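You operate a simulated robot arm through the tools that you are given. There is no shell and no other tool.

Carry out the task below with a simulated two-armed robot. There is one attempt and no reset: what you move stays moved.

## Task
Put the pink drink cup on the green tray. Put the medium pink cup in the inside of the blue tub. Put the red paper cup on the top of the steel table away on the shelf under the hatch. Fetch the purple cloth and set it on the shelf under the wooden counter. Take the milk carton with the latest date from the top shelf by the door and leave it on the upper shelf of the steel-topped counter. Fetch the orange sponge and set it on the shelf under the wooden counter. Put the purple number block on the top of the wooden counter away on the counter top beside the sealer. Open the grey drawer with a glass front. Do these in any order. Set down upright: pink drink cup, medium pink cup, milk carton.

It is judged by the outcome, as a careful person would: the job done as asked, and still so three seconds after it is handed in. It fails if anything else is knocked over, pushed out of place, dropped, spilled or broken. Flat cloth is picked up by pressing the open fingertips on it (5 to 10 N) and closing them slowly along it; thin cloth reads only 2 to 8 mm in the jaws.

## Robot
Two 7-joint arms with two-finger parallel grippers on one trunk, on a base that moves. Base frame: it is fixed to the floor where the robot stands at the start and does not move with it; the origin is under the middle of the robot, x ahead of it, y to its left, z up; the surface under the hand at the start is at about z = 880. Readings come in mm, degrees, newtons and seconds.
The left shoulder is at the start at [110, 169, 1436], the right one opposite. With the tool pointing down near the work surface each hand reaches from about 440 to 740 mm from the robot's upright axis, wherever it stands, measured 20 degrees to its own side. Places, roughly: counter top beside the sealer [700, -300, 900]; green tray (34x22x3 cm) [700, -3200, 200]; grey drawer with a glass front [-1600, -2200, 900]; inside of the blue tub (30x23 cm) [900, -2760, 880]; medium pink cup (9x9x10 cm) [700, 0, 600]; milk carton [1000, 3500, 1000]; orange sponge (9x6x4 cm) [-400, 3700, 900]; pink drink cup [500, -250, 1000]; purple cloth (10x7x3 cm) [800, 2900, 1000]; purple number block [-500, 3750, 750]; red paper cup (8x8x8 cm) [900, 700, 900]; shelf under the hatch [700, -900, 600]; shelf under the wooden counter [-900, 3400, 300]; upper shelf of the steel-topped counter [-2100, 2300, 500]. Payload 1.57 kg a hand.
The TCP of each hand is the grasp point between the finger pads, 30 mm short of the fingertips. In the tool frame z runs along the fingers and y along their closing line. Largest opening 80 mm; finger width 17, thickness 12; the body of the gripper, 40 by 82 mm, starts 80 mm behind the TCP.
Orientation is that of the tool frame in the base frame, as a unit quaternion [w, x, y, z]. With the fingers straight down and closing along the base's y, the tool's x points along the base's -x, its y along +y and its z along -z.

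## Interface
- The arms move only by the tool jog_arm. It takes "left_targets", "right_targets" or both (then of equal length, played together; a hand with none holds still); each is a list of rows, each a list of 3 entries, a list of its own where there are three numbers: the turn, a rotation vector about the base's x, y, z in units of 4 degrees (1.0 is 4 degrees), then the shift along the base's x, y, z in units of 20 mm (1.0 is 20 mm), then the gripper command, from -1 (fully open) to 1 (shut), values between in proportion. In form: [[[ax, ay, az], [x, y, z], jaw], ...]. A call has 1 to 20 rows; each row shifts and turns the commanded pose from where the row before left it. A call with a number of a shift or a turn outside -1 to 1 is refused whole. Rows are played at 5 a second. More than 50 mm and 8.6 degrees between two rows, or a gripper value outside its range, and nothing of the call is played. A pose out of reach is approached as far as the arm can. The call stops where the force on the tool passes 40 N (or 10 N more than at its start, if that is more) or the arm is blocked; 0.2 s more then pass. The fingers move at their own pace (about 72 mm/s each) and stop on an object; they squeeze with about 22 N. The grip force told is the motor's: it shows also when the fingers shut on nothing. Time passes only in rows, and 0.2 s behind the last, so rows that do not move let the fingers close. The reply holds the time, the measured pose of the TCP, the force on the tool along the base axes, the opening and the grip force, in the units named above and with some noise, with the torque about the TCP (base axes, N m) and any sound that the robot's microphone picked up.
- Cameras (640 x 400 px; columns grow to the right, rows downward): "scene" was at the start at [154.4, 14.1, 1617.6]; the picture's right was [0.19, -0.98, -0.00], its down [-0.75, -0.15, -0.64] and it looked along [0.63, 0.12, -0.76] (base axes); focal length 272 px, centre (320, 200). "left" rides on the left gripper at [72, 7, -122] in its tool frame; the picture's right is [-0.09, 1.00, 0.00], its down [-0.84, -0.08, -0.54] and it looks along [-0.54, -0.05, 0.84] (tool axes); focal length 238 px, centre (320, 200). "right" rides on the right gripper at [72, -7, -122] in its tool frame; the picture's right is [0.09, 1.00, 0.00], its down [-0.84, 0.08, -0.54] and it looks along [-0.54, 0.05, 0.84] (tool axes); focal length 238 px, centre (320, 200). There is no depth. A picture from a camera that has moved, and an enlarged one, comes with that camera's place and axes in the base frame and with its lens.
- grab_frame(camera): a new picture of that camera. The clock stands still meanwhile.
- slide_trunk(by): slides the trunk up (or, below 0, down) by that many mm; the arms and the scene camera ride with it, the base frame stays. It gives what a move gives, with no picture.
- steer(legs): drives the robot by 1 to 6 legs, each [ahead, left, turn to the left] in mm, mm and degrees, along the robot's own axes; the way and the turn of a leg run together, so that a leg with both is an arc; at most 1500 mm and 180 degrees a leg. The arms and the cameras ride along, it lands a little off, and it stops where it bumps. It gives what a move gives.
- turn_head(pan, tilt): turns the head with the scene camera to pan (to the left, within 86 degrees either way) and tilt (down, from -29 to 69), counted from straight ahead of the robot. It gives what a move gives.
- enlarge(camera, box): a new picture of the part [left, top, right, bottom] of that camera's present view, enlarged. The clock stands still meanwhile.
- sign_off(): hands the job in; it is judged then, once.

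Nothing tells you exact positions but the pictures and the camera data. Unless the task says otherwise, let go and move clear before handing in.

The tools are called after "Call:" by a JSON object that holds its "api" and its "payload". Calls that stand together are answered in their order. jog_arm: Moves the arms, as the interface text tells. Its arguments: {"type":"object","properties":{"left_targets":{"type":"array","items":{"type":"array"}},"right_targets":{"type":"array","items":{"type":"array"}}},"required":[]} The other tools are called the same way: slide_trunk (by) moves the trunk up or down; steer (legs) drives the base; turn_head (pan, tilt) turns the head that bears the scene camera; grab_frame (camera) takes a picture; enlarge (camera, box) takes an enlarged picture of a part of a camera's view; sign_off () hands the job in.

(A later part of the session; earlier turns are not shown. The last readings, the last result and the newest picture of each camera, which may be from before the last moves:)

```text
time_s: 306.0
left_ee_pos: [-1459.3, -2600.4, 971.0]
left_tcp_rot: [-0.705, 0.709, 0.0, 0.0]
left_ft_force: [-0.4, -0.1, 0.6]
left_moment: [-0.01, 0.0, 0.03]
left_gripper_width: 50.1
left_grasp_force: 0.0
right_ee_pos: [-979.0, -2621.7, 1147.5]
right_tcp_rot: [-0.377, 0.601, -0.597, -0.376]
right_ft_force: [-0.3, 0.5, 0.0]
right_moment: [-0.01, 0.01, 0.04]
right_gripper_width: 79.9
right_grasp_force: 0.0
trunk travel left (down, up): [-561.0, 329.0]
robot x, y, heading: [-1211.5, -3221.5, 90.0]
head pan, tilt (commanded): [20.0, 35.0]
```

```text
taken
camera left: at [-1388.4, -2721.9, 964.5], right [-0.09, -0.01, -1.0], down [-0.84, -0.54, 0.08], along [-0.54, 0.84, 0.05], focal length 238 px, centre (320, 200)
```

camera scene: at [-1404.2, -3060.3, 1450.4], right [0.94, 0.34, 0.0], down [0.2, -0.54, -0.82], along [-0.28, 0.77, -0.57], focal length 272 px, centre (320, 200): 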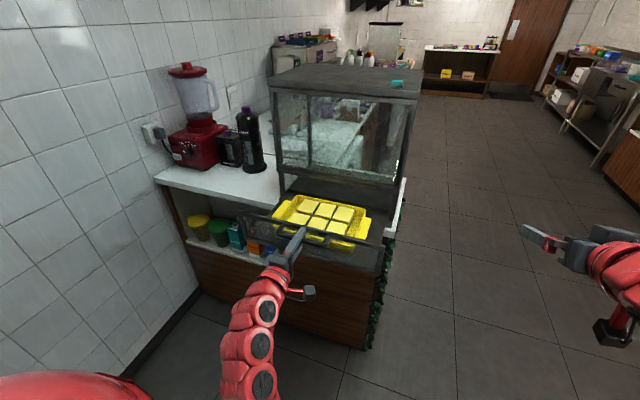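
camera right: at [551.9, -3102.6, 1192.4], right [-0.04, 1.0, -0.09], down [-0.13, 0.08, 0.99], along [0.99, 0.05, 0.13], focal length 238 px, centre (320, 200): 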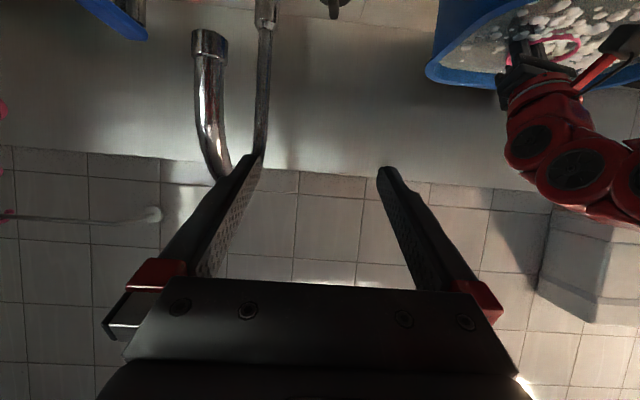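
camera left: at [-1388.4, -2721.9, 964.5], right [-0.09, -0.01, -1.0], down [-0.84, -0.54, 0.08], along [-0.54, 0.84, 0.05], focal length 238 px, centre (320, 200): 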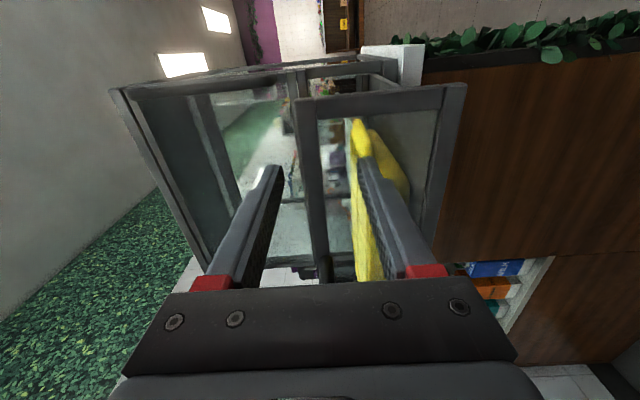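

Call:
{"api": "slide_trunk", "payload": {"by": 220}}

Call:
{"api": "jog_arm", "payload": {"left_targets": [[[0, 0, 0], [0, 0, -1], -0.25], [[0, 0, 0], [0, 0, -1], -0.25], [[0, 0, 0], [0, 0, -1], -0.25], [[0, 0, 0], [0, 0, -1], -0.25], [[0, 0, 0], [0, 0, -1], -0.25], [[0, 0, 0], [0, 0, -1], -0.25], [[0, 0, 0], [0, 0, -1], -0.25], [[0, 0, 0], [0, 0, -1], -0.25], [[0, 0, 0], [0, 0, -1], -0.25], [[0, 0, 0], [0, 0, -1], -0.25], [[0, 0, 0], [0, 0, -1], -0.25]]}}

```text
time_s: 308.3
left_ee_pos: [-1460.6, -2601.9, 1190.4]
left_tcp_rot: [-0.705, 0.709, 0.001, 0.0]
left_ft_force: [0.1, -0.4, -0.5]
left_moment: [-0.01, 0.01, 0.04]
left_gripper_width: 49.8
left_grasp_force: 0.0
right_ee_pos: [-981.9, -2620.9, 1368.3]
right_tcp_rot: [-0.378, 0.6, -0.598, -0.375]
right_ft_force: [-0.6, 0.2, 0.1]
right_moment: [0.0, -0.01, -0.01]
right_gripper_width: 79.8
right_grasp_force: 0.1
trunk travel left (down, up): [-781.0, 109.0]
robot x, y, heading: [-1209.3, -3221.4, 90.1]
head pan, tilt (commanded): [20.0, 35.0]
```

```text
time_s: 310.7
left_ee_pos: [-1463.0, -2601.1, 967.6]
left_tcp_rot: [-0.706, 0.709, 0.002, 0.001]
left_ft_force: [0.1, 0.6, 0.6]
left_moment: [0.02, -0.05, 0.0]
left_gripper_width: 50.2
left_grasp_force: 0.0
right_ee_pos: [-980.9, -2621.8, 1368.8]
right_tcp_rot: [-0.377, 0.601, -0.596, -0.376]
right_ft_force: [0.1, -0.4, 0.5]
right_moment: [0.01, -0.01, 0.02]
right_gripper_width: 79.9
right_grasp_force: 0.0
trunk travel left (down, up): [-781.0, 109.0]
robot x, y, heading: [-1209.3, -3220.5, 90.1]
head pan, tilt (commanded): [20.0, 35.0]
```

Call:
{"api": "jog_arm", "payload": {"left_targets": [[[0, 0, 0], [0, 0.1, 0.2], -0.25]]}}

Call:
{"api": "steer", "payload": {"legs": [[0, 130, 0]]}}

Call:
{"api": "grab_frame", "payload": {"camera": "left"}}

```text
time_s: 311.1
left_ee_pos: [-1463.1, -2599.3, 974.0]
left_tcp_rot: [-0.705, 0.709, 0.0, 0.0]
left_ft_force: [0.3, 0.6, -1.0]
left_moment: [0.01, 0.03, -0.03]
left_gripper_width: 50.5
left_grasp_force: 0.1
right_ee_pos: [-980.9, -2622.1, 1368.3]
right_tcp_rot: [-0.377, 0.601, -0.597, -0.375]
right_ft_force: [0.0, -0.1, -0.6]
right_moment: [0.01, -0.02, -0.02]
right_gripper_width: 79.9
right_grasp_force: 0.0
trunk travel left (down, up): [-781.0, 109.0]
robot x, y, heading: [-1211.3, -3220.5, 90.2]
head pan, tilt (commanded): [20.0, 35.0]
```

```text
time_s: 312.4
left_ee_pos: [-1591.6, -2598.2, 973.3]
left_tcp_rot: [-0.705, 0.709, 0.0, 0.0]
left_ft_force: [0.0, -0.1, 0.8]
left_moment: [-0.02, -0.02, 0.01]
left_gripper_width: 49.8
left_grasp_force: 0.0
right_ee_pos: [-1111.3, -2621.7, 1367.0]
right_tcp_rot: [-0.376, 0.602, -0.596, -0.376]
right_ft_force: [-0.1, -0.3, 0.2]
right_moment: [-0.01, 0.01, 0.01]
right_gripper_width: 80.0
right_grasp_force: 0.1
trunk travel left (down, up): [-781.0, 109.0]
robot x, y, heading: [-1340.4, -3222.4, 90.0]
head pan, tilt (commanded): [20.0, 35.0]
```

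```text
taken
camera left: at [-1520.3, -2720.1, 968.0], right [-0.09, -0.01, -1.0], down [-0.84, -0.54, 0.08], along [-0.54, 0.84, 0.04], focal length 238 px, centre (320, 200)
```

left: 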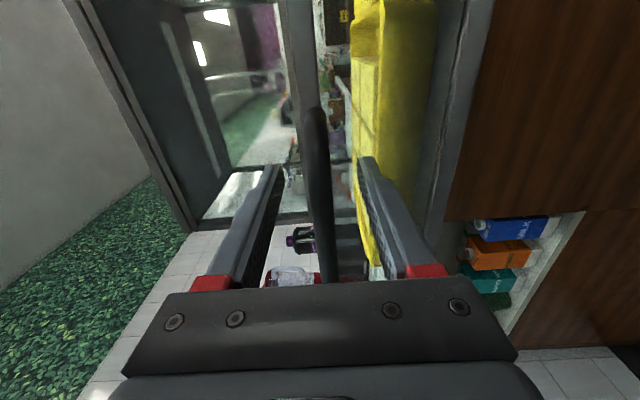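

Bar is between the fingers again. Gripping and pulling further.

Call:
{"api": "jog_arm", "payload": {"left_targets": [[[0, 0, 0], [0, 0, 0], 0.3], [[0, 0, 0], [0, 0, 0], 0.7], [[0, 0, 0], [0, 0, 0], 1], [[0, 0, 0], [0, 0, 0], 1], [[0, 0, 0], [0, -0.4, 0], 1], [[0, 0, 0], [0, -0.4, 0], 1], [[0, 0, 0], [0, -0.4, 0], 1], [[0, 0, 0], [0, -0.4, 0], 1]]}}

```text
time_s: 314.2
left_ee_pos: [-1595.1, -2629.9, 972.8]
left_tcp_rot: [-0.706, 0.709, 0.001, 0.0]
left_ft_force: [2.0, 19.4, 3.7]
left_moment: [0.06, 0.29, -0.1]
left_gripper_width: 14.2
left_grasp_force: 30.6
right_ee_pos: [-1111.9, -2619.1, 1367.3]
right_tcp_rot: [-0.377, 0.601, -0.597, -0.375]
right_ft_force: [0.5, -0.5, -0.4]
right_moment: [0.01, 0.0, 0.01]
right_gripper_width: 80.0
right_grasp_force: 0.1
trunk travel left (down, up): [-781.0, 109.0]
robot x, y, heading: [-1343.1, -3221.3, 90.2]
head pan, tilt (commanded): [20.0, 35.0]
```

Resistance of 19 N: the drawer has reached its end stop (≈265 mm). Relaxing, releasing, and sliding off the bar.

Call:
{"api": "jog_arm", "payload": {"left_targets": [[[0, 0, 0], [0, 0.15, 0], 1], [[0, 0, 0], [0, 0, 0], 0.5], [[0, 0, 0], [0, 0, 0], 0.1], [[0, 0, 0], [0, 0, 0], -0.25], [[0, 0, 0], [0, 0, 0], -0.25]]}}

Call:
{"api": "jog_arm", "payload": {"left_targets": [[[0, 0, 0], [0, -0.6, 0], -0.25], [[0, 0, 0], [0, -0.8, 0], -0.25], [[0, 0, 0], [0, -0.8, 0], -0.25], [[0, 0, 0], [0, -0.8, 0], -0.25]]}}

Call:
{"api": "grab_frame", "payload": {"camera": "left"}}

Call:
{"api": "enlarge", "payload": {"camera": "scene", "box": [200, 130, 420, 290]}}

```text
time_s: 315.4
left_ee_pos: [-1592.8, -2628.0, 973.5]
left_tcp_rot: [-0.705, 0.709, 0.001, 0.001]
left_ft_force: [0.5, -0.3, -0.5]
left_moment: [-0.01, -0.01, 0.03]
left_gripper_width: 50.2
left_grasp_force: 0.1
right_ee_pos: [-1111.9, -2621.4, 1368.1]
right_tcp_rot: [-0.377, 0.601, -0.597, -0.375]
right_ft_force: [0.0, 1.0, 0.1]
right_moment: [0.0, -0.02, 0.0]
right_gripper_width: 80.4
right_grasp_force: 0.0
trunk travel left (down, up): [-781.0, 109.0]
robot x, y, heading: [-1342.0, -3221.8, 90.0]
head pan, tilt (commanded): [20.0, 35.0]
```

```text
time_s: 316.4
left_ee_pos: [-1591.7, -2687.6, 972.0]
left_tcp_rot: [-0.705, 0.71, 0.001, 0.0]
left_ft_force: [-0.8, -0.4, 0.7]
left_moment: [0.0, -0.01, -0.02]
left_gripper_width: 50.2
left_grasp_force: 0.1
right_ee_pos: [-1112.1, -2621.7, 1368.5]
right_tcp_rot: [-0.377, 0.6, -0.597, -0.376]
right_ft_force: [-0.1, -0.3, 0.3]
right_moment: [0.0, -0.01, -0.02]
right_gripper_width: 79.8
right_grasp_force: 0.0
trunk travel left (down, up): [-781.0, 109.0]
robot x, y, heading: [-1340.4, -3219.1, 90.4]
head pan, tilt (commanded): [20.0, 35.0]
```

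```text
taken
camera left: at [-1519.2, -2809.8, 966.4], right [-0.09, 0.0, -1.0], down [-0.84, -0.54, 0.08], along [-0.54, 0.84, 0.05], focal length 238 px, centre (320, 200)
```

left: 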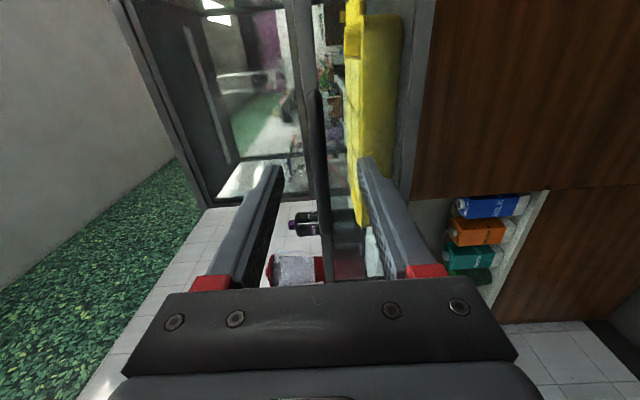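

```text
2.50 times, centred on (310, 210) of scene
camera zoom: at [-1371.9, -3059.5, 1670.2], right [0.94, 0.34, 0.0], down [0.2, -0.54, -0.82], along [-0.28, 0.77, -0.57], focal length 679 px, centre (345, 175)
```

zoom: 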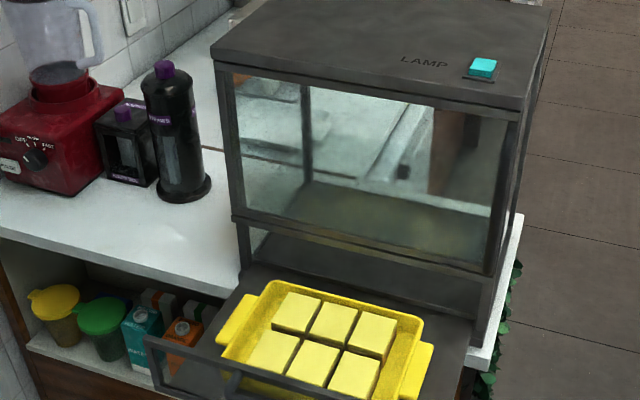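

The drawer is fully open and my hand is clear. Leaving the aisle: right, then forward, then right.

Call:
{"api": "steer", "payload": {"legs": [[0, -190, 0], [120, 0, 0], [0, -650, 0]]}}

Call:
{"api": "turn_head", "payload": {"pan": 0, "tilt": 20}}

Call:
{"api": "grab_frame", "payload": {"camera": "scene"}}

```text
time_s: 322.0
left_ee_pos: [-740.8, -2567.6, 971.5]
left_tcp_rot: [-0.706, 0.709, -0.001, 0.002]
left_ft_force: [0.0, -0.3, 1.0]
left_moment: [0.01, -0.01, 0.02]
left_gripper_width: 49.9
left_grasp_force: 0.1
right_ee_pos: [-261.3, -2503.8, 1368.6]
right_tcp_rot: [-0.379, 0.599, -0.598, -0.374]
right_ft_force: [-0.2, -0.7, -0.9]
right_moment: [0.0, 0.02, -0.01]
right_gripper_width: 79.8
right_grasp_force: 0.0
trunk travel left (down, up): [-781.0, 109.0]
robot x, y, heading: [-488.2, -3102.9, 89.9]
head pan, tilt (commanded): [20.0, 35.0]
```

```text
time_s: 322.9
left_ee_pos: [-742.3, -2567.2, 971.7]
left_tcp_rot: [-0.705, 0.709, -0.001, 0.003]
left_ft_force: [-0.4, -0.1, 0.4]
left_moment: [0.03, 0.02, 0.01]
left_gripper_width: 50.0
left_grasp_force: 0.1
right_ee_pos: [-261.7, -2503.7, 1368.6]
right_tcp_rot: [-0.379, 0.599, -0.599, -0.374]
right_ft_force: [0.9, -0.1, 0.4]
right_moment: [-0.02, -0.01, -0.01]
right_gripper_width: 80.0
right_grasp_force: 0.1
trunk travel left (down, up): [-781.0, 109.0]
robot x, y, heading: [-492.4, -3103.2, 89.5]
head pan, tilt (commanded): [0.0, 20.0]
```

```text
taken
camera scene: at [-493.8, -2929.4, 1693.9], right [1.0, 0.0, 0.0], down [0.0, -0.34, -0.94], along [0.0, 0.94, -0.34], focal length 272 px, centre (320, 200)
```

scene: 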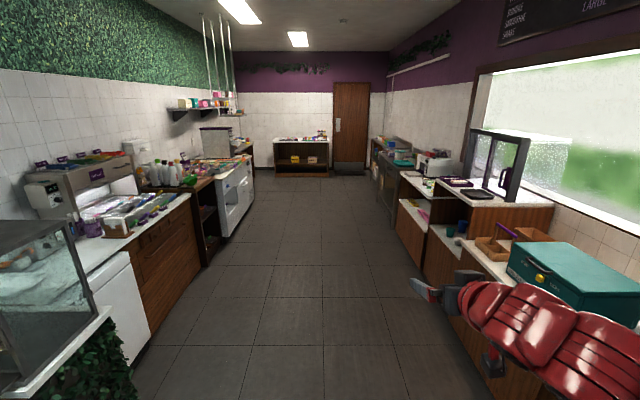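

I have a clear view down the corridor: wooden counter and door at the far end, steel shelf by the door on the right, steel-topped counter on the left. Driving there along the corridor.

Call:
{"api": "steer", "payload": {"legs": [[1500, 0, 0], [1500, 0, 0], [1500, 0, 0]]}}

Call:
{"api": "grab_frame", "payload": {"camera": "scene"}}

```text
time_s: 344.4
left_ee_pos: [-636.5, 1936.8, 971.8]
left_tcp_rot: [-0.705, 0.709, -0.001, 0.003]
left_ft_force: [-0.5, 0.3, 0.4]
left_moment: [0.01, 0.01, 0.0]
left_gripper_width: 50.0
left_grasp_force: 0.1
right_ee_pos: [-157.4, 2003.3, 1368.6]
right_tcp_rot: [-0.378, 0.6, -0.598, -0.375]
right_ft_force: [-0.5, 0.3, -0.1]
right_moment: [0.04, 0.0, -0.03]
right_gripper_width: 80.0
right_grasp_force: 0.1
trunk travel left (down, up): [-781.0, 109.0]
robot x, y, heading: [-385.8, 1403.2, 89.9]
head pan, tilt (commanded): [0.0, 20.0]
```

```text
taken
camera scene: at [-388.4, 1576.6, 1693.9], right [1.0, 0.0, 0.0], down [0.0, -0.34, -0.94], along [0.0, 0.94, -0.34], focal length 272 px, centre (320, 200)
```

scene: 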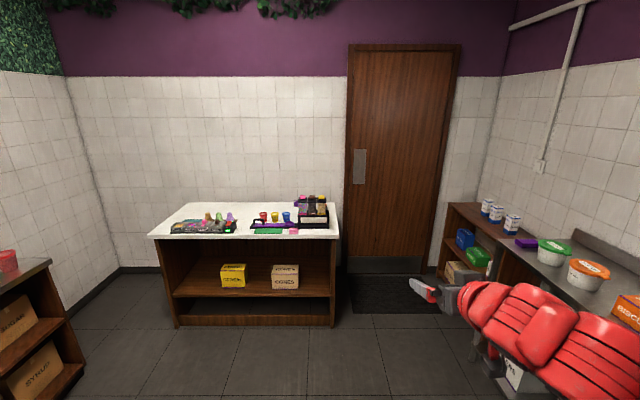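

Call:
{"api": "enlarge", "payload": {"camera": "scene", "box": [430, 170, 640, 320]}}

Call:
{"api": "enlarge", "payload": {"camera": "scene", "box": [140, 180, 350, 330]}}

Call:
{"api": "turn_head", "payload": {"pan": 50, "tilt": 30}}

Call:
{"api": "grab_frame", "payload": {"camera": "scene"}}

```text
2.67 times, centred on (535, 245) of scene
camera zoom: at [-388.4, 1576.6, 1693.9], right [1.0, 0.0, 0.0], down [0.0, -0.34, -0.94], along [0.0, 0.94, -0.34], focal length 724 px, centre (-253, 80)
```

zoom: 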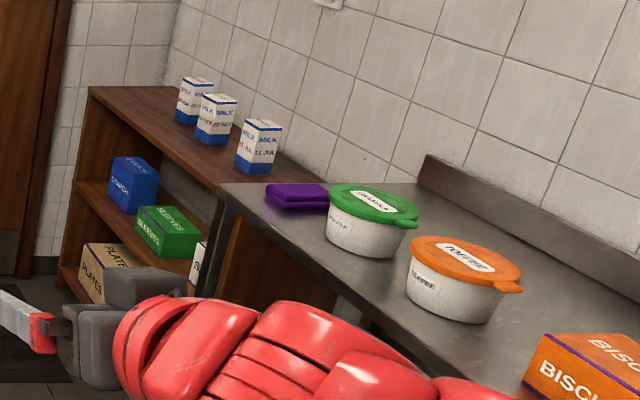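

```text
2.67 times, centred on (245, 255) of scene
camera zoom: at [-388.4, 1576.6, 1693.9], right [1.0, 0.0, 0.0], down [0.0, -0.34, -0.94], along [0.0, 0.94, -0.34], focal length 724 px, centre (520, 53)
```

zoom: 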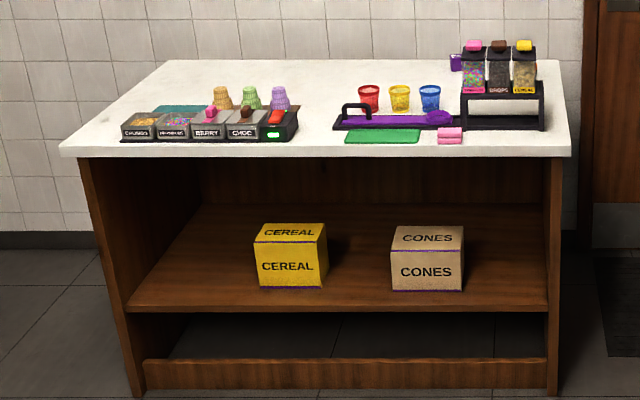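

```text
time_s: 345.6
left_ee_pos: [-636.9, 1938.0, 971.0]
left_tcp_rot: [-0.705, 0.709, 0.0, 0.001]
left_ft_force: [0.0, 0.5, -0.9]
left_moment: [0.01, 0.0, -0.02]
left_gripper_width: 49.8
left_grasp_force: 0.1
right_ee_pos: [-155.8, 2002.7, 1368.0]
right_tcp_rot: [-0.378, 0.599, -0.597, -0.375]
right_ft_force: [-0.3, -0.4, -0.8]
right_moment: [0.0, -0.01, -0.01]
right_gripper_width: 80.1
right_grasp_force: 0.0
trunk travel left (down, up): [-781.0, 109.0]
robot x, y, heading: [-388.3, 1402.5, 89.9]
head pan, tilt (commanded): [50.0, 30.0]
```

```text
taken
camera scene: at [-457.7, 1542.0, 1677.9], right [0.64, 0.76, 0.0], down [0.38, -0.32, -0.87], along [-0.66, 0.56, -0.5], focal length 272 px, centre (320, 200)
```

scene: 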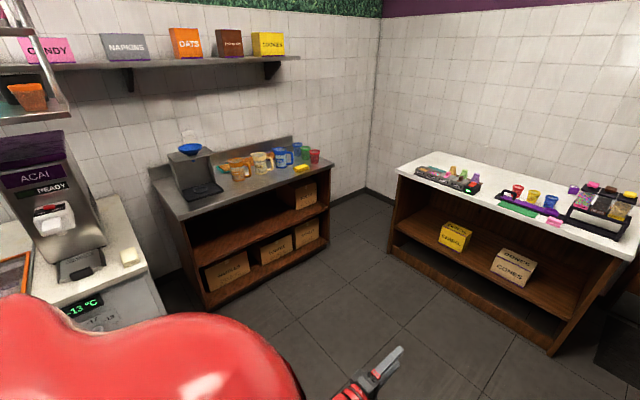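

Call:
{"api": "turn_head", "payload": {"pan": 0, "tilt": 20}}

Call:
{"api": "enlarge", "payload": {"camera": "scene", "box": [150, 185, 250, 245]}}

Call:
{"api": "enlarge", "payload": {"camera": "scene", "box": [240, 185, 340, 245]}}

Call:
{"api": "enlarge", "payload": {"camera": "scene", "box": [470, 190, 540, 250]}}

```text
time_s: 346.7
left_ee_pos: [-636.8, 1937.5, 971.2]
left_tcp_rot: [-0.705, 0.709, 0.0, 0.002]
left_ft_force: [1.3, 0.5, 0.0]
left_moment: [0.0, 0.02, 0.0]
left_gripper_width: 50.0
left_grasp_force: 0.0
right_ee_pos: [-156.4, 2003.2, 1368.3]
right_tcp_rot: [-0.378, 0.6, -0.597, -0.375]
right_ft_force: [0.3, -0.1, 0.3]
right_moment: [-0.01, -0.03, 0.01]
right_gripper_width: 79.8
right_grasp_force: 0.1
trunk travel left (down, up): [-781.0, 109.0]
robot x, y, heading: [-387.8, 1402.7, 89.8]
head pan, tilt (commanded): [0.0, 20.0]
```

```text
6.40 times, centred on (200, 215) of scene
camera zoom: at [-388.5, 1576.7, 1693.9], right [1.0, 0.0, 0.0], down [0.0, -0.34, -0.94], along [0.0, 0.94, -0.34], focal length 1738 px, centre (1088, 104)
```

zoom: 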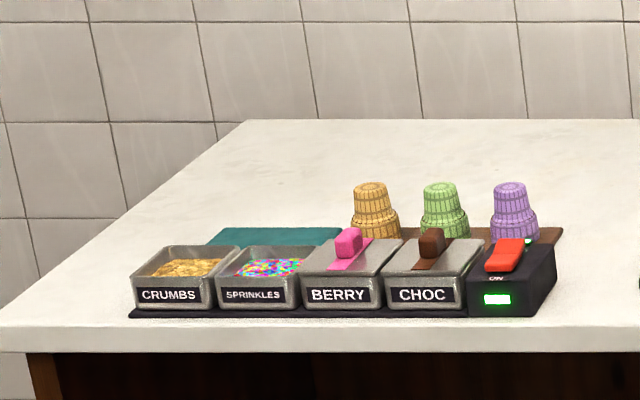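

```text
6.40 times, centred on (290, 215) of scene
camera zoom: at [-388.5, 1576.7, 1693.9], right [1.0, 0.0, 0.0], down [0.0, -0.34, -0.94], along [0.0, 0.94, -0.34], focal length 1738 px, centre (512, 104)
```

zoom: 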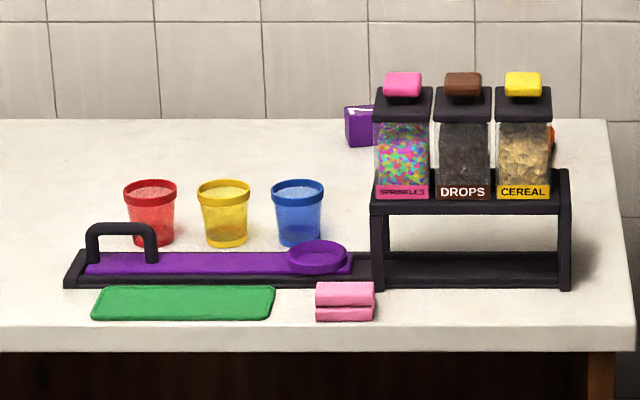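

```text
6.67 times, centred on (505, 220) of scene
camera zoom: at [-388.5, 1576.7, 1693.9], right [1.0, 0.0, 0.0], down [0.0, -0.34, -0.94], along [0.0, 0.94, -0.34], focal length 1810 px, centre (-913, 67)
```

zoom: 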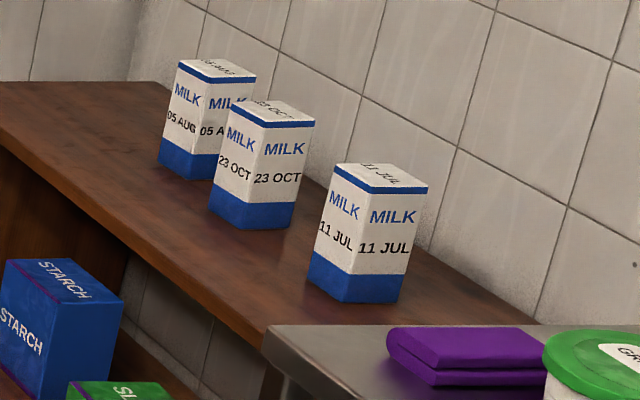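

I can read the dates: 05 AUG, 23 OCT, 11 JUL — the latest is 23 OCT (the middle carton). The purple block and an orange sponge are behind the topping dispensers on the wooden counter; the folded purple cloth is on the steel surface next to the milk. I'll turn to face +x.

Call:
{"api": "steer", "payload": {"legs": [[0, 0, -90]]}}

Call:
{"api": "jog_arm", "payload": {"left_targets": [[[1, 0, 0], [0.5, 0, 0.6], -1], [[1, 0, 0], [0.5, 0, 0.6], -1], [[1, 0, 0], [0.5, 0, 0.6], -1], [[1, 0, 0], [0.5, 0, 0.6], -1], [[1, 0, 0], [0.5, 0, 0.6], -1], [[1, 0, 0], [0.5, 0, 0.6], -1], [[1, 0, 0], [0.5, 0, 0.6], -1], [[1, 0, 0], [0.5, 0, 0.6], -1], [[1, 0, 0], [0, 0, 0.6], -1], [[1, 0, 0], [0, 0, 0.6], -1], [[1, 0, 0], [0, 0, 0], -1], [[1, 0, 0], [0, 0, 0], -1], [[1, 0, 0], [0, 0, 0], -1], [[1, 0, 0], [0, 0, 0], -1], [[1, 0, 0], [0, 0, 0], -1], [[1, 0, 0], [0, 0, 0], -1], [[1, 0, 0], [0, 0, 0], -1], [[1, 0, 0], [0, 0, 0], -1], [[1, 0, 0], [0, 0, 0], -1], [[1, 0, 0], [0, 0, 0], -1]]}}

```text
time_s: 350.9
left_ee_pos: [141.8, 1660.7, 972.0]
left_tcp_rot: [-0.501, 0.504, -0.499, 0.497]
left_ft_force: [-0.2, 0.5, 0.2]
left_moment: [-0.02, -0.03, -0.02]
left_gripper_width: 50.2
left_grasp_force: 0.1
right_ee_pos: [214.8, 1182.4, 1368.3]
right_tcp_rot: [0.532, -0.008, 0.846, 0.002]
right_ft_force: [-0.4, 0.4, 0.4]
right_moment: [-0.03, 0.03, 0.01]
right_gripper_width: 80.0
right_grasp_force: 0.1
trunk travel left (down, up): [-781.0, 109.0]
robot x, y, heading: [-390.3, 1401.3, 0.9]
head pan, tilt (commanded): [0.0, 20.0]
```

```text
time_s: 355.1
left_ee_pos: [223.4, 1660.2, 1091.9]
left_tcp_rot: [0.707, -0.064, 0.701, -0.06]
left_ft_force: [0.1, 0.0, -0.6]
left_moment: [0.01, -0.02, -0.03]
left_gripper_width: 80.1
left_grasp_force: 0.1
right_ee_pos: [214.4, 1182.1, 1368.7]
right_tcp_rot: [0.532, -0.008, 0.847, 0.002]
right_ft_force: [-0.4, -0.7, -0.5]
right_moment: [0.0, -0.03, -0.02]
right_gripper_width: 80.0
right_grasp_force: 0.0
trunk travel left (down, up): [-781.0, 109.0]
robot x, y, heading: [-386.3, 1405.7, 0.5]
head pan, tilt (commanded): [0.0, 20.0]
```

Finishing the left hand's roll and moving up toward the milk shelf.

Call:
{"api": "jog_arm", "payload": {"left_targets": [[[1, 0, 0], [0, 0, 0], -1], [[1, 0, 0], [0, 0, 0], -1], [[0.6, 0, 0], [0, 0, 0], -1], [[0, 1, 0], [0, 0, 0], -1], [[0, 1, 0], [0, 0, 0], -1], [[0, 1, 0], [0, 0, 0], -1], [[0, 1, 0], [0, 0, 0], -1], [[0, 1, 0], [0, 0, 0], -1], [[0, 1, 0], [0, 0, 0], -1], [[0, 1, 0], [0, 0, 0], -1], [[0, 0.4, 0], [0, 0, 0], -1]]}}

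Call:
{"api": "steer", "payload": {"legs": [[0, 0, -0.7], [480, 0, 0], [0, 1400, 0]]}}

Call:
{"api": "turn_head", "payload": {"pan": 15, "tilt": 35}}

Call:
{"api": "grab_frame", "payload": {"camera": "scene"}}

```text
time_s: 357.5
left_ee_pos: [224.5, 1660.1, 1091.0]
left_tcp_rot: [0.508, 0.001, 0.862, 0.003]
left_ft_force: [0.7, -0.3, 0.1]
left_moment: [-0.01, -0.02, 0.01]
left_gripper_width: 80.0
left_grasp_force: 0.2
right_ee_pos: [214.6, 1182.6, 1368.8]
right_tcp_rot: [0.532, -0.007, 0.847, 0.001]
right_ft_force: [0.1, 0.4, -0.1]
right_moment: [0.01, -0.01, -0.03]
right_gripper_width: 79.7
right_grasp_force: 0.2
trunk travel left (down, up): [-781.0, 109.0]
robot x, y, heading: [-386.8, 1403.2, 0.7]
head pan, tilt (commanded): [0.0, 20.0]
```

```text
time_s: 367.1
left_ee_pos: [707.3, 3022.5, 1090.3]
left_tcp_rot: [0.508, 0.002, 0.861, 0.003]
left_ft_force: [-0.1, 0.0, 0.2]
left_moment: [-0.01, 0.0, 0.0]
left_gripper_width: 80.0
left_grasp_force: 0.1
right_ee_pos: [694.6, 2545.2, 1369.1]
right_tcp_rot: [0.532, -0.006, 0.847, 0.001]
right_ft_force: [0.4, 0.0, 0.0]
right_moment: [-0.06, -0.02, 0.03]
right_gripper_width: 79.9
right_grasp_force: 0.1
trunk travel left (down, up): [-781.0, 109.0]
robot x, y, heading: [92.3, 2768.4, 0.4]
head pan, tilt (commanded): [0.0, 20.0]
```

```text
time_s: 367.9
left_ee_pos: [705.1, 3022.5, 1091.2]
left_tcp_rot: [0.507, 0.002, 0.862, 0.003]
left_ft_force: [-0.5, 0.8, 0.2]
left_moment: [0.04, 0.0, 0.01]
left_gripper_width: 80.0
left_grasp_force: 0.1
right_ee_pos: [695.0, 2543.8, 1369.3]
right_tcp_rot: [0.533, -0.006, 0.846, 0.001]
right_ft_force: [-0.3, 0.2, 0.9]
right_moment: [-0.01, -0.01, 0.02]
right_gripper_width: 80.0
right_grasp_force: 0.0
trunk travel left (down, up): [-781.0, 109.0]
robot x, y, heading: [91.1, 2769.4, 0.7]
head pan, tilt (commanded): [15.0, 35.0]
```

```text
taken
camera scene: at [257.1, 2791.4, 1670.1], right [0.27, -0.96, 0.0], down [-0.55, -0.15, -0.82], along [0.79, 0.22, -0.57], focal length 272 px, centre (320, 200)
```

scene: 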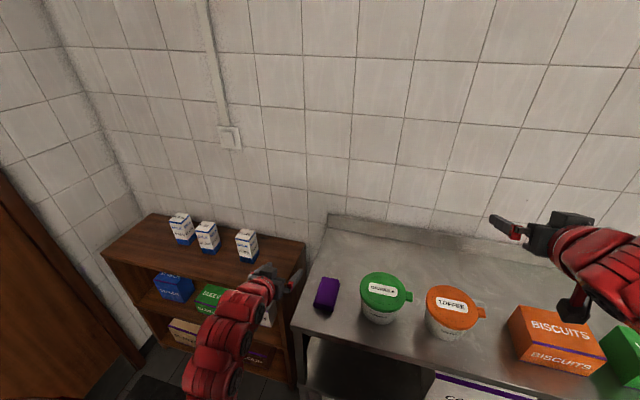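

Call:
{"api": "enlarge", "payload": {"camera": "scene", "box": [90, 195, 290, 320]}}

Call:
{"api": "enlarge", "payload": {"camera": "scene", "box": [280, 250, 440, 350]}}

Call:
{"api": "grab_frame", "payload": {"camera": "left"}}

```text
3.20 times, centred on (190, 258) of scene
camera zoom: at [257.1, 2791.4, 1670.1], right [0.27, -0.96, 0.0], down [-0.55, -0.15, -0.82], along [0.79, 0.22, -0.57], focal length 869 px, centre (736, 16)
```

zoom: 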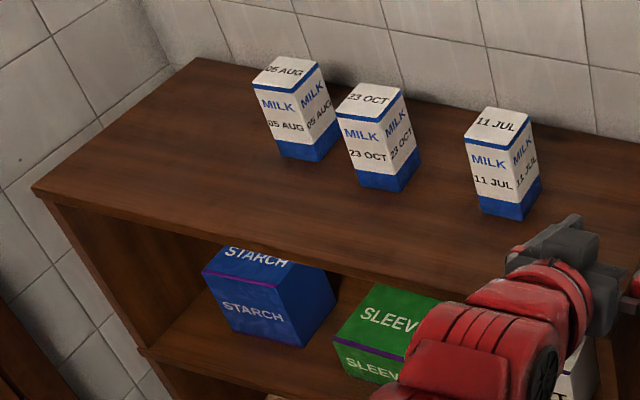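

```text
4.00 times, centred on (360, 300) of scene
camera zoom: at [257.1, 2791.4, 1670.1], right [0.27, -0.96, 0.0], down [-0.55, -0.15, -0.82], along [0.79, 0.22, -0.57], focal length 1086 px, centre (160, -200)
```

zoom: 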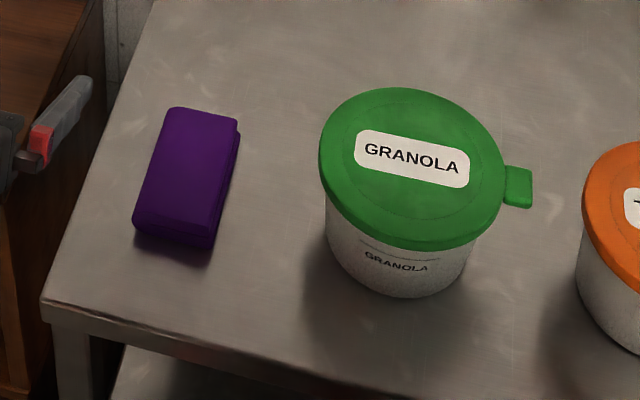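

```text
taken
camera left: at [563.8, 3029.9, 1088.0], right [0.05, 1.0, 0.09], down [-0.07, -0.08, 0.99], along [1.0, -0.05, 0.06], focal length 238 px, centre (320, 200)
```

left: 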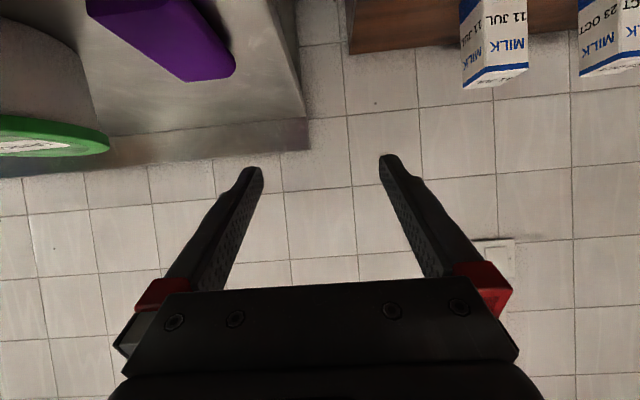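

Cartons are axis-aligned. I'll strafe left 250 mm so the left hand camera faces the middle carton directly.

Call:
{"api": "steer", "payload": {"legs": [[0, 0, -0.6], [0, 240, 0]]}}

Call:
{"api": "jog_arm", "payload": {"left_targets": [[[0, 0, 0], [0, 1, -0.5], -1], [[0, 0, 0], [0, 1, -0.5], -1], [[0, 0, 0], [0, 1, -0.5], -1], [[0, 0, 0], [0, 1, -0.5], -1], [[0, 0, 0], [0, 1, -0.5], -1], [[0, 0, 0], [0, 1, -0.5], -1], [[0, 0, 0], [0, 1, 0], -1]]}}

Call:
{"api": "grab_frame", "payload": {"camera": "left"}}

Call:
{"api": "grab_frame", "payload": {"camera": "scene"}}

```text
time_s: 370.0
left_ee_pos: [707.0, 3258.2, 1090.5]
left_tcp_rot: [0.508, 0.005, 0.862, 0.002]
left_ft_force: [-0.4, -0.2, 0.2]
left_moment: [0.01, 0.0, -0.02]
left_gripper_width: 80.2
left_grasp_force: 0.1
right_ee_pos: [694.2, 2779.0, 1368.5]
right_tcp_rot: [0.532, -0.004, 0.846, -0.001]
right_ft_force: [0.6, 0.5, 0.8]
right_moment: [-0.01, -0.02, 0.03]
right_gripper_width: 79.9
right_grasp_force: 0.1
trunk travel left (down, up): [-781.0, 109.0]
robot x, y, heading: [95.5, 3006.9, 0.1]
head pan, tilt (commanded): [15.0, 35.0]
```

```text
time_s: 371.6
left_ee_pos: [706.7, 3398.1, 1032.0]
left_tcp_rot: [0.507, 0.004, 0.862, 0.002]
left_ft_force: [-0.8, 1.0, 0.5]
left_moment: [0.01, 0.02, -0.01]
left_gripper_width: 79.8
left_grasp_force: 0.1
right_ee_pos: [693.3, 2779.6, 1368.7]
right_tcp_rot: [0.531, -0.003, 0.847, -0.002]
right_ft_force: [0.3, 0.3, -0.2]
right_moment: [-0.02, 0.02, 0.0]
right_gripper_width: 80.1
right_grasp_force: 0.1
trunk travel left (down, up): [-781.0, 109.0]
robot x, y, heading: [91.6, 3006.4, 0.2]
head pan, tilt (commanded): [15.0, 35.0]
```

```text
taken
camera left: at [565.3, 3406.6, 1028.4], right [0.05, 0.99, 0.09], down [-0.07, -0.08, 0.99], along [1.0, -0.06, 0.06], focal length 238 px, centre (320, 200)
```

left: 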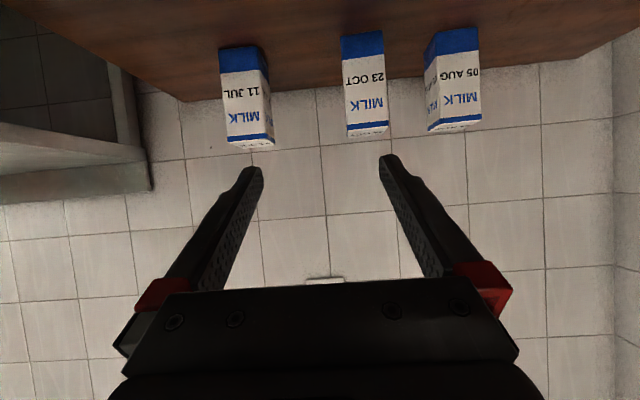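

```text
taken
camera scene: at [257.2, 3030.6, 1670.1], right [0.26, -0.97, 0.0], down [-0.55, -0.15, -0.82], along [0.79, 0.21, -0.57], focal length 272 px, centre (320, 200)
```

scene: 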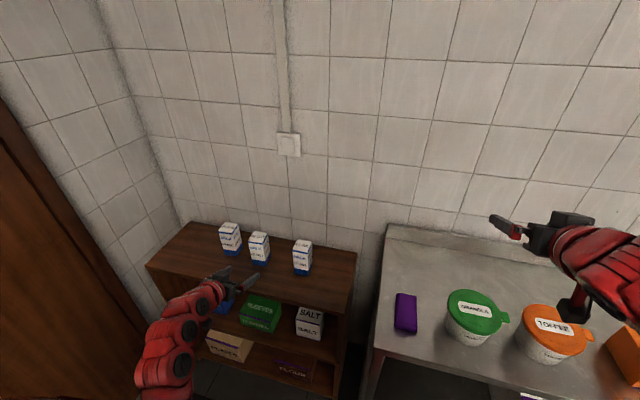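

Call:
{"api": "enlarge", "payload": {"camera": "left", "box": [200, 10, 500, 160]}}

Call:
{"api": "enlarge", "payload": {"camera": "scene", "box": [200, 205, 340, 295]}}

```text
2.13 times, centred on (350, 85) of left
camera zoom: at [565.3, 3406.6, 1028.4], right [0.05, 0.99, 0.09], down [-0.07, -0.08, 0.99], along [1.0, -0.06, 0.06], focal length 508 px, centre (256, 445)
```

zoom: 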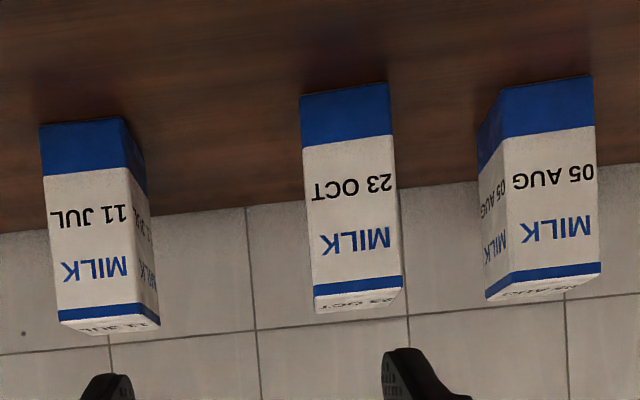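

```text
4.44 times, centred on (270, 250) of scene
camera zoom: at [257.2, 3030.6, 1670.1], right [0.26, -0.97, 0.0], down [-0.55, -0.15, -0.82], along [0.79, 0.21, -0.57], focal length 1207 px, centre (542, -22)
```

zoom: 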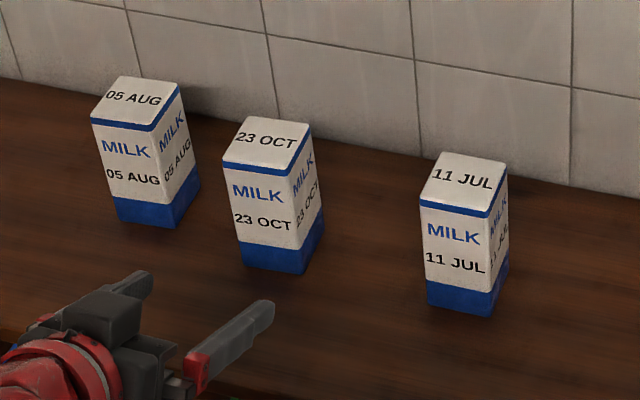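

The 23 OCT carton: about 60×60×120 mm, centre [952, 3463], standing on the shelf at z≈822. I'll retract both hands, lower the trunk by 300, raise the left hand, then close in.

Call:
{"api": "jog_arm", "payload": {"left_targets": [[[0, 0, 0], [-1, 0, 0], -1], [[0, 0, 0], [-1, 0, 0], -1], [[0, 0, 0], [-1, 0, 0], -1], [[0, 0, 0], [-1, 0, 0], -1], [[0, 0, 0], [-1, 0, 0], -1]], "right_targets": [[[0, 0, 0], [-0.6, 0, 0], -1], [[0, 0, 0], [-0.6, 0, 0], -1], [[0, 0, 0], [-0.6, 0, 0], -1], [[0, 0, 0], [-0.6, 0, 0], -1], [[0, 0, 0], [-0.6, 0, 0], -1]]}}

Call:
{"api": "slide_trunk", "payload": {"by": -300}}

Call:
{"api": "jog_arm", "payload": {"left_targets": [[[0, 0, 0], [0, 0, 1], -1], [[0, 0, 0], [0, 0, 1], -1], [[0, 0, 0], [0, 0, 1], -1], [[0, 0, 0], [0, 0, 1], -1], [[0, 0, 0], [0, 0, 1], -1], [[0, 0, 0], [0, 0, 1], -1], [[0, 0, 0], [0, 0, 1], -1], [[0, 0, 0], [0, 0, 1], -1], [[0, 0, 0], [0, 0, 1], -1], [[0, 0, 0], [0, 0, 1], -1]]}}

```text
time_s: 372.8
left_ee_pos: [605.5, 3396.2, 1030.8]
left_tcp_rot: [0.507, 0.004, 0.862, 0.001]
left_ft_force: [-0.9, -0.1, -0.3]
left_moment: [0.02, 0.01, -0.02]
left_gripper_width: 80.2
left_grasp_force: 0.1
right_ee_pos: [684.8, 2776.0, 1376.8]
right_tcp_rot: [0.531, -0.004, 0.847, 0.0]
right_ft_force: [0.4, -0.1, 0.2]
right_moment: [0.0, 0.0, 0.01]
right_gripper_width: 80.0
right_grasp_force: 0.0
right hand out of reach, approached as far as the arm can: row 1, 2, 3, 4, 5
trunk travel left (down, up): [-781.0, 109.0]
robot x, y, heading: [96.1, 3007.1, 0.3]
head pan, tilt (commanded): [15.0, 35.0]
```

```text
time_s: 375.8
left_ee_pos: [605.2, 3397.1, 731.1]
left_tcp_rot: [0.508, 0.004, 0.862, 0.001]
left_ft_force: [0.1, 0.3, 0.2]
left_moment: [0.0, -0.01, -0.01]
left_gripper_width: 80.1
left_grasp_force: 0.1
right_ee_pos: [686.3, 2777.3, 1076.0]
right_tcp_rot: [0.53, -0.004, 0.848, 0.0]
right_ft_force: [0.1, -0.8, -0.6]
right_moment: [-0.02, -0.03, 0.03]
right_gripper_width: 80.1
right_grasp_force: 0.1
trunk travel left (down, up): [-481.0, 409.0]
robot x, y, heading: [93.3, 3009.9, 0.6]
head pan, tilt (commanded): [15.0, 35.0]
```

```text
time_s: 378.0
left_ee_pos: [612.1, 3409.7, 929.9]
left_tcp_rot: [0.507, 0.005, 0.862, 0.0]
left_ft_force: [0.0, -0.6, 0.4]
left_moment: [0.03, -0.03, -0.03]
left_gripper_width: 79.9
left_grasp_force: 0.1
left hand out of reach, approached as far as the arm can: row 5, 6, 7
right_ee_pos: [685.1, 2777.5, 1076.1]
right_tcp_rot: [0.531, -0.003, 0.848, 0.0]
right_ft_force: [-0.1, 1.2, 0.1]
right_moment: [0.03, -0.03, 0.0]
right_gripper_width: 80.1
right_grasp_force: 0.1
trunk travel left (down, up): [-481.0, 409.0]
robot x, y, heading: [93.4, 3010.2, 0.2]
head pan, tilt (commanded): [15.0, 35.0]
```

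Call:
{"api": "jog_arm", "payload": {"right_targets": [[[0, 0, 0], [0.2, -0.5, 1], -1], [[0, 0, 0], [0.2, -0.5, 1], -1], [[0, 0, 0], [0.2, -0.5, 1], -1]]}}

Call:
{"api": "steer", "payload": {"legs": [[85, 62, 0]]}}

Call:
{"api": "grab_frame", "payload": {"camera": "left"}}

```text
time_s: 378.8
left_ee_pos: [612.3, 3410.2, 929.2]
left_tcp_rot: [0.507, 0.005, 0.862, 0.0]
left_ft_force: [0.1, -0.5, -0.1]
left_moment: [0.0, 0.0, -0.04]
left_gripper_width: 79.7
left_grasp_force: 0.1
right_ee_pos: [696.7, 2745.6, 1136.4]
right_tcp_rot: [0.53, -0.004, 0.848, 0.0]
right_ft_force: [-0.7, 0.7, 0.7]
right_moment: [0.02, -0.01, 0.0]
right_gripper_width: 80.4
right_grasp_force: 0.0
trunk travel left (down, up): [-481.0, 409.0]
robot x, y, heading: [94.5, 3007.9, 0.3]
head pan, tilt (commanded): [15.0, 35.0]
```

```text
time_s: 380.0
left_ee_pos: [696.4, 3472.1, 929.8]
left_tcp_rot: [0.507, 0.006, 0.862, -0.001]
left_ft_force: [0.8, 0.7, 0.4]
left_moment: [-0.01, -0.02, 0.02]
left_gripper_width: 80.1
left_grasp_force: 0.0
right_ee_pos: [780.8, 2807.0, 1136.4]
right_tcp_rot: [0.53, -0.002, 0.848, -0.002]
right_ft_force: [0.0, 0.6, 0.5]
right_moment: [-0.02, 0.0, -0.02]
right_gripper_width: 80.2
right_grasp_force: 0.1
trunk travel left (down, up): [-481.0, 409.0]
robot x, y, heading: [178.3, 3069.1, 0.1]
head pan, tilt (commanded): [15.0, 35.0]
```

```text
taken
camera left: at [556.2, 3481.0, 926.3], right [0.05, 0.99, 0.09], down [-0.07, -0.08, 0.99], along [1.0, -0.06, 0.06], focal length 238 px, centre (320, 200)
```

left: 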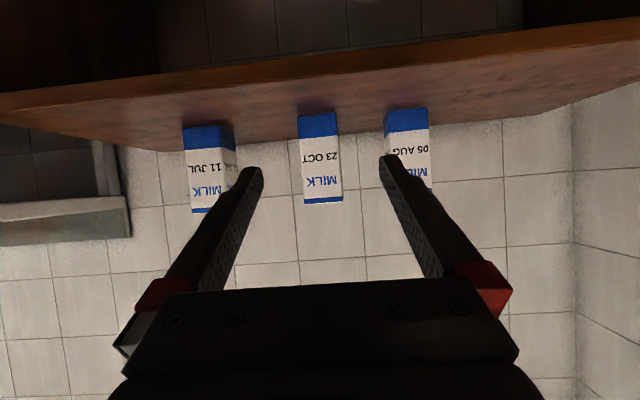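

Aligned with the middle carton. Approaching at mid-height.

Call:
{"api": "jog_arm", "payload": {"left_targets": [[[0, 0, 0], [0.5, -0.2, -0.7], -1], [[0, 0, 0], [0.8, -0.15, -0.7], -1], [[0, 0, 0], [1, 0, -0.5], -1], [[0, 0, 0], [1, 0, 0], -1], [[0, 0, 0], [1, 0, 0], -1], [[0, 0, 0], [1, 0, 0], -1], [[0, 0, 0], [1, 0, 0], -1], [[0, 0, 0], [1, 0, 0], -1]]}}

Call:
{"api": "grab_frame", "payload": {"camera": "left"}}

```text
time_s: 381.8
left_ee_pos: [843.2, 3465.7, 892.2]
left_tcp_rot: [0.507, 0.006, 0.862, 0.001]
left_ft_force: [0.2, 0.7, 0.0]
left_moment: [0.04, -0.02, 0.02]
left_gripper_width: 79.8
left_grasp_force: 0.2
right_ee_pos: [781.8, 2806.1, 1136.7]
right_tcp_rot: [0.531, -0.001, 0.847, -0.002]
right_ft_force: [-0.2, 0.8, -0.2]
right_moment: [-0.02, 0.02, 0.03]
right_gripper_width: 80.2
right_grasp_force: 0.1
trunk travel left (down, up): [-481.0, 409.0]
robot x, y, heading: [177.5, 3071.2, -0.1]
head pan, tilt (commanded): [15.0, 35.0]
```

```text
taken
camera left: at [701.7, 3473.8, 889.4], right [0.05, 0.99, 0.09], down [-0.07, -0.08, 0.99], along [1.0, -0.06, 0.06], focal length 238 px, centre (320, 200)
```

left: 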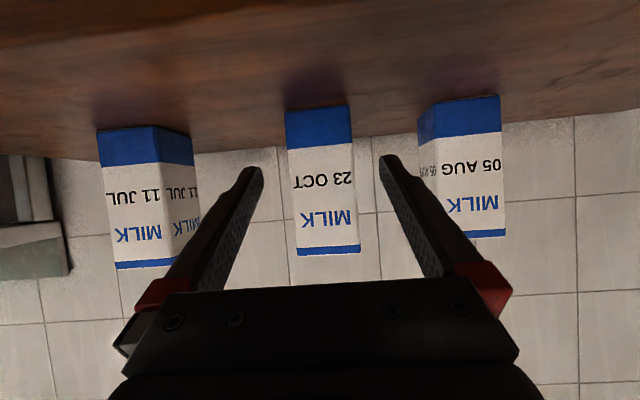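

Call:
{"api": "jog_arm", "payload": {"left_targets": [[[0, 0, 0], [0.9, 0, 0], -1], [[0, 0, 0], [0.9, 0, 0], -1], [[0, 0, 0], [0.9, 0, 0], -1], [[0, 0, 0], [0.9, 0, 0], -1], [[0, 0, 0], [0.9, 0, 0], -1], [[0, 0, 0], [0.8, 0, 0], -1]]}}

Call:
{"api": "grab_frame", "payload": {"camera": "left"}}

```text
time_s: 383.2
left_ee_pos: [949.1, 3464.4, 890.0]
left_tcp_rot: [0.506, 0.006, 0.862, 0.0]
left_ft_force: [0.3, -0.4, 0.6]
left_moment: [0.01, 0.05, -0.01]
left_gripper_width: 79.9
left_grasp_force: 0.1
right_ee_pos: [780.9, 2807.2, 1136.6]
right_tcp_rot: [0.53, -0.002, 0.848, -0.001]
right_ft_force: [-0.6, -0.6, -0.1]
right_moment: [-0.01, 0.0, 0.0]
right_gripper_width: 79.9
right_grasp_force: 0.0
trunk travel left (down, up): [-481.0, 409.0]
robot x, y, heading: [175.6, 3070.6, 0.1]
head pan, tilt (commanded): [15.0, 35.0]
```

```text
taken
camera left: at [808.6, 3472.6, 887.5], right [0.05, 0.99, 0.09], down [-0.07, -0.08, 0.99], along [1.0, -0.06, 0.06], focal length 238 px, centre (320, 200)
```

left: 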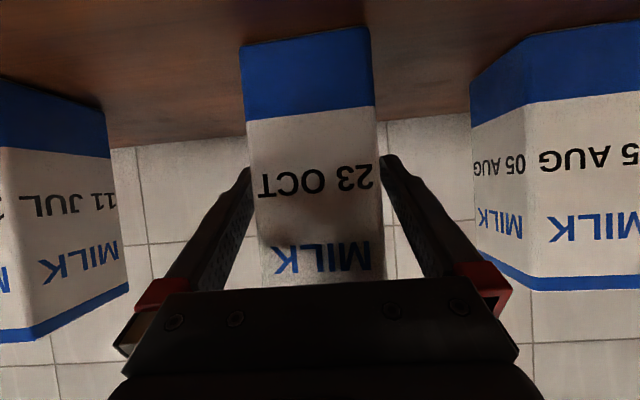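

Fingers straddle the 23 OCT carton. Closing and lifting.

Call:
{"api": "jog_arm", "payload": {"left_targets": [[[0, 0, 0], [0, 0, 0], -0.75], [[0, 0, 0], [0, 0, 0], -0.6], [[0, 0, 0], [0, 0, 0], -0.45], [[0, 0, 0], [0, 0, 0], -0.2], [[0, 0, 0], [0, 0, 0], 0.2], [[0, 0, 0], [0, 0, 0], 0.2]]}}

Call:
{"api": "jog_arm", "payload": {"left_targets": [[[0, 0, 0], [0, 0, 0.3], 0.2], [[0, 0, 0], [0, 0, 0.6], 0.2], [[0, 0, 0], [0, 0, 0.8], 0.2], [[0, 0, 0], [0, 0, 0.8], 0.2]]}}

Call:
{"api": "grab_frame", "payload": {"camera": "left"}}

```text
time_s: 384.6
left_ee_pos: [950.4, 3464.3, 891.6]
left_tcp_rot: [0.507, 0.005, 0.862, 0.001]
left_ft_force: [-0.3, 1.5, 0.3]
left_moment: [-0.06, -0.01, 0.0]
left_gripper_width: 60.0
left_grasp_force: 22.2
right_ee_pos: [781.6, 2806.7, 1136.9]
right_tcp_rot: [0.531, -0.003, 0.847, -0.001]
right_ft_force: [-0.4, -0.5, -0.4]
right_moment: [-0.03, 0.03, -0.01]
right_gripper_width: 79.8
right_grasp_force: 0.1
trunk travel left (down, up): [-481.0, 409.0]
robot x, y, heading: [177.3, 3071.8, 0.0]
head pan, tilt (commanded): [15.0, 35.0]
```

```text
time_s: 385.6
left_ee_pos: [949.8, 3465.3, 940.9]
left_tcp_rot: [0.507, 0.006, 0.862, -0.001]
left_ft_force: [0.3, 0.3, -5.2]
left_moment: [0.0, 0.0, 0.01]
left_gripper_width: 59.9
left_grasp_force: 21.6
right_ee_pos: [782.1, 2807.2, 1137.1]
right_tcp_rot: [0.531, -0.003, 0.848, 0.0]
right_ft_force: [0.4, -0.3, 0.2]
right_moment: [-0.02, 0.01, 0.01]
right_gripper_width: 80.0
right_grasp_force: 0.0
trunk travel left (down, up): [-481.0, 409.0]
robot x, y, heading: [180.5, 3071.8, -0.1]
head pan, tilt (commanded): [15.0, 35.0]
```

```text
taken
camera left: at [807.8, 3473.2, 939.1], right [0.05, 0.99, 0.09], down [-0.07, -0.08, 0.99], along [1.0, -0.06, 0.06], focal length 238 px, centre (320, 200)
```

left: 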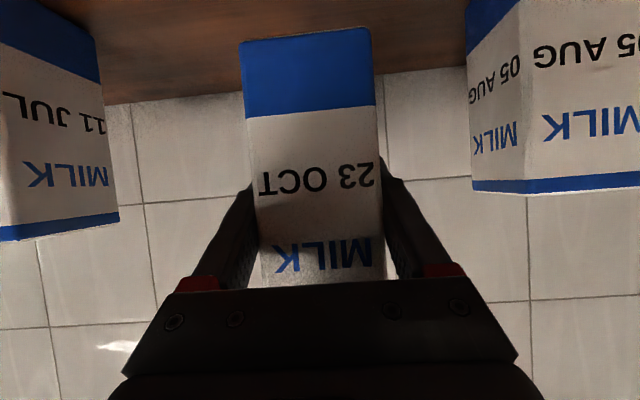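

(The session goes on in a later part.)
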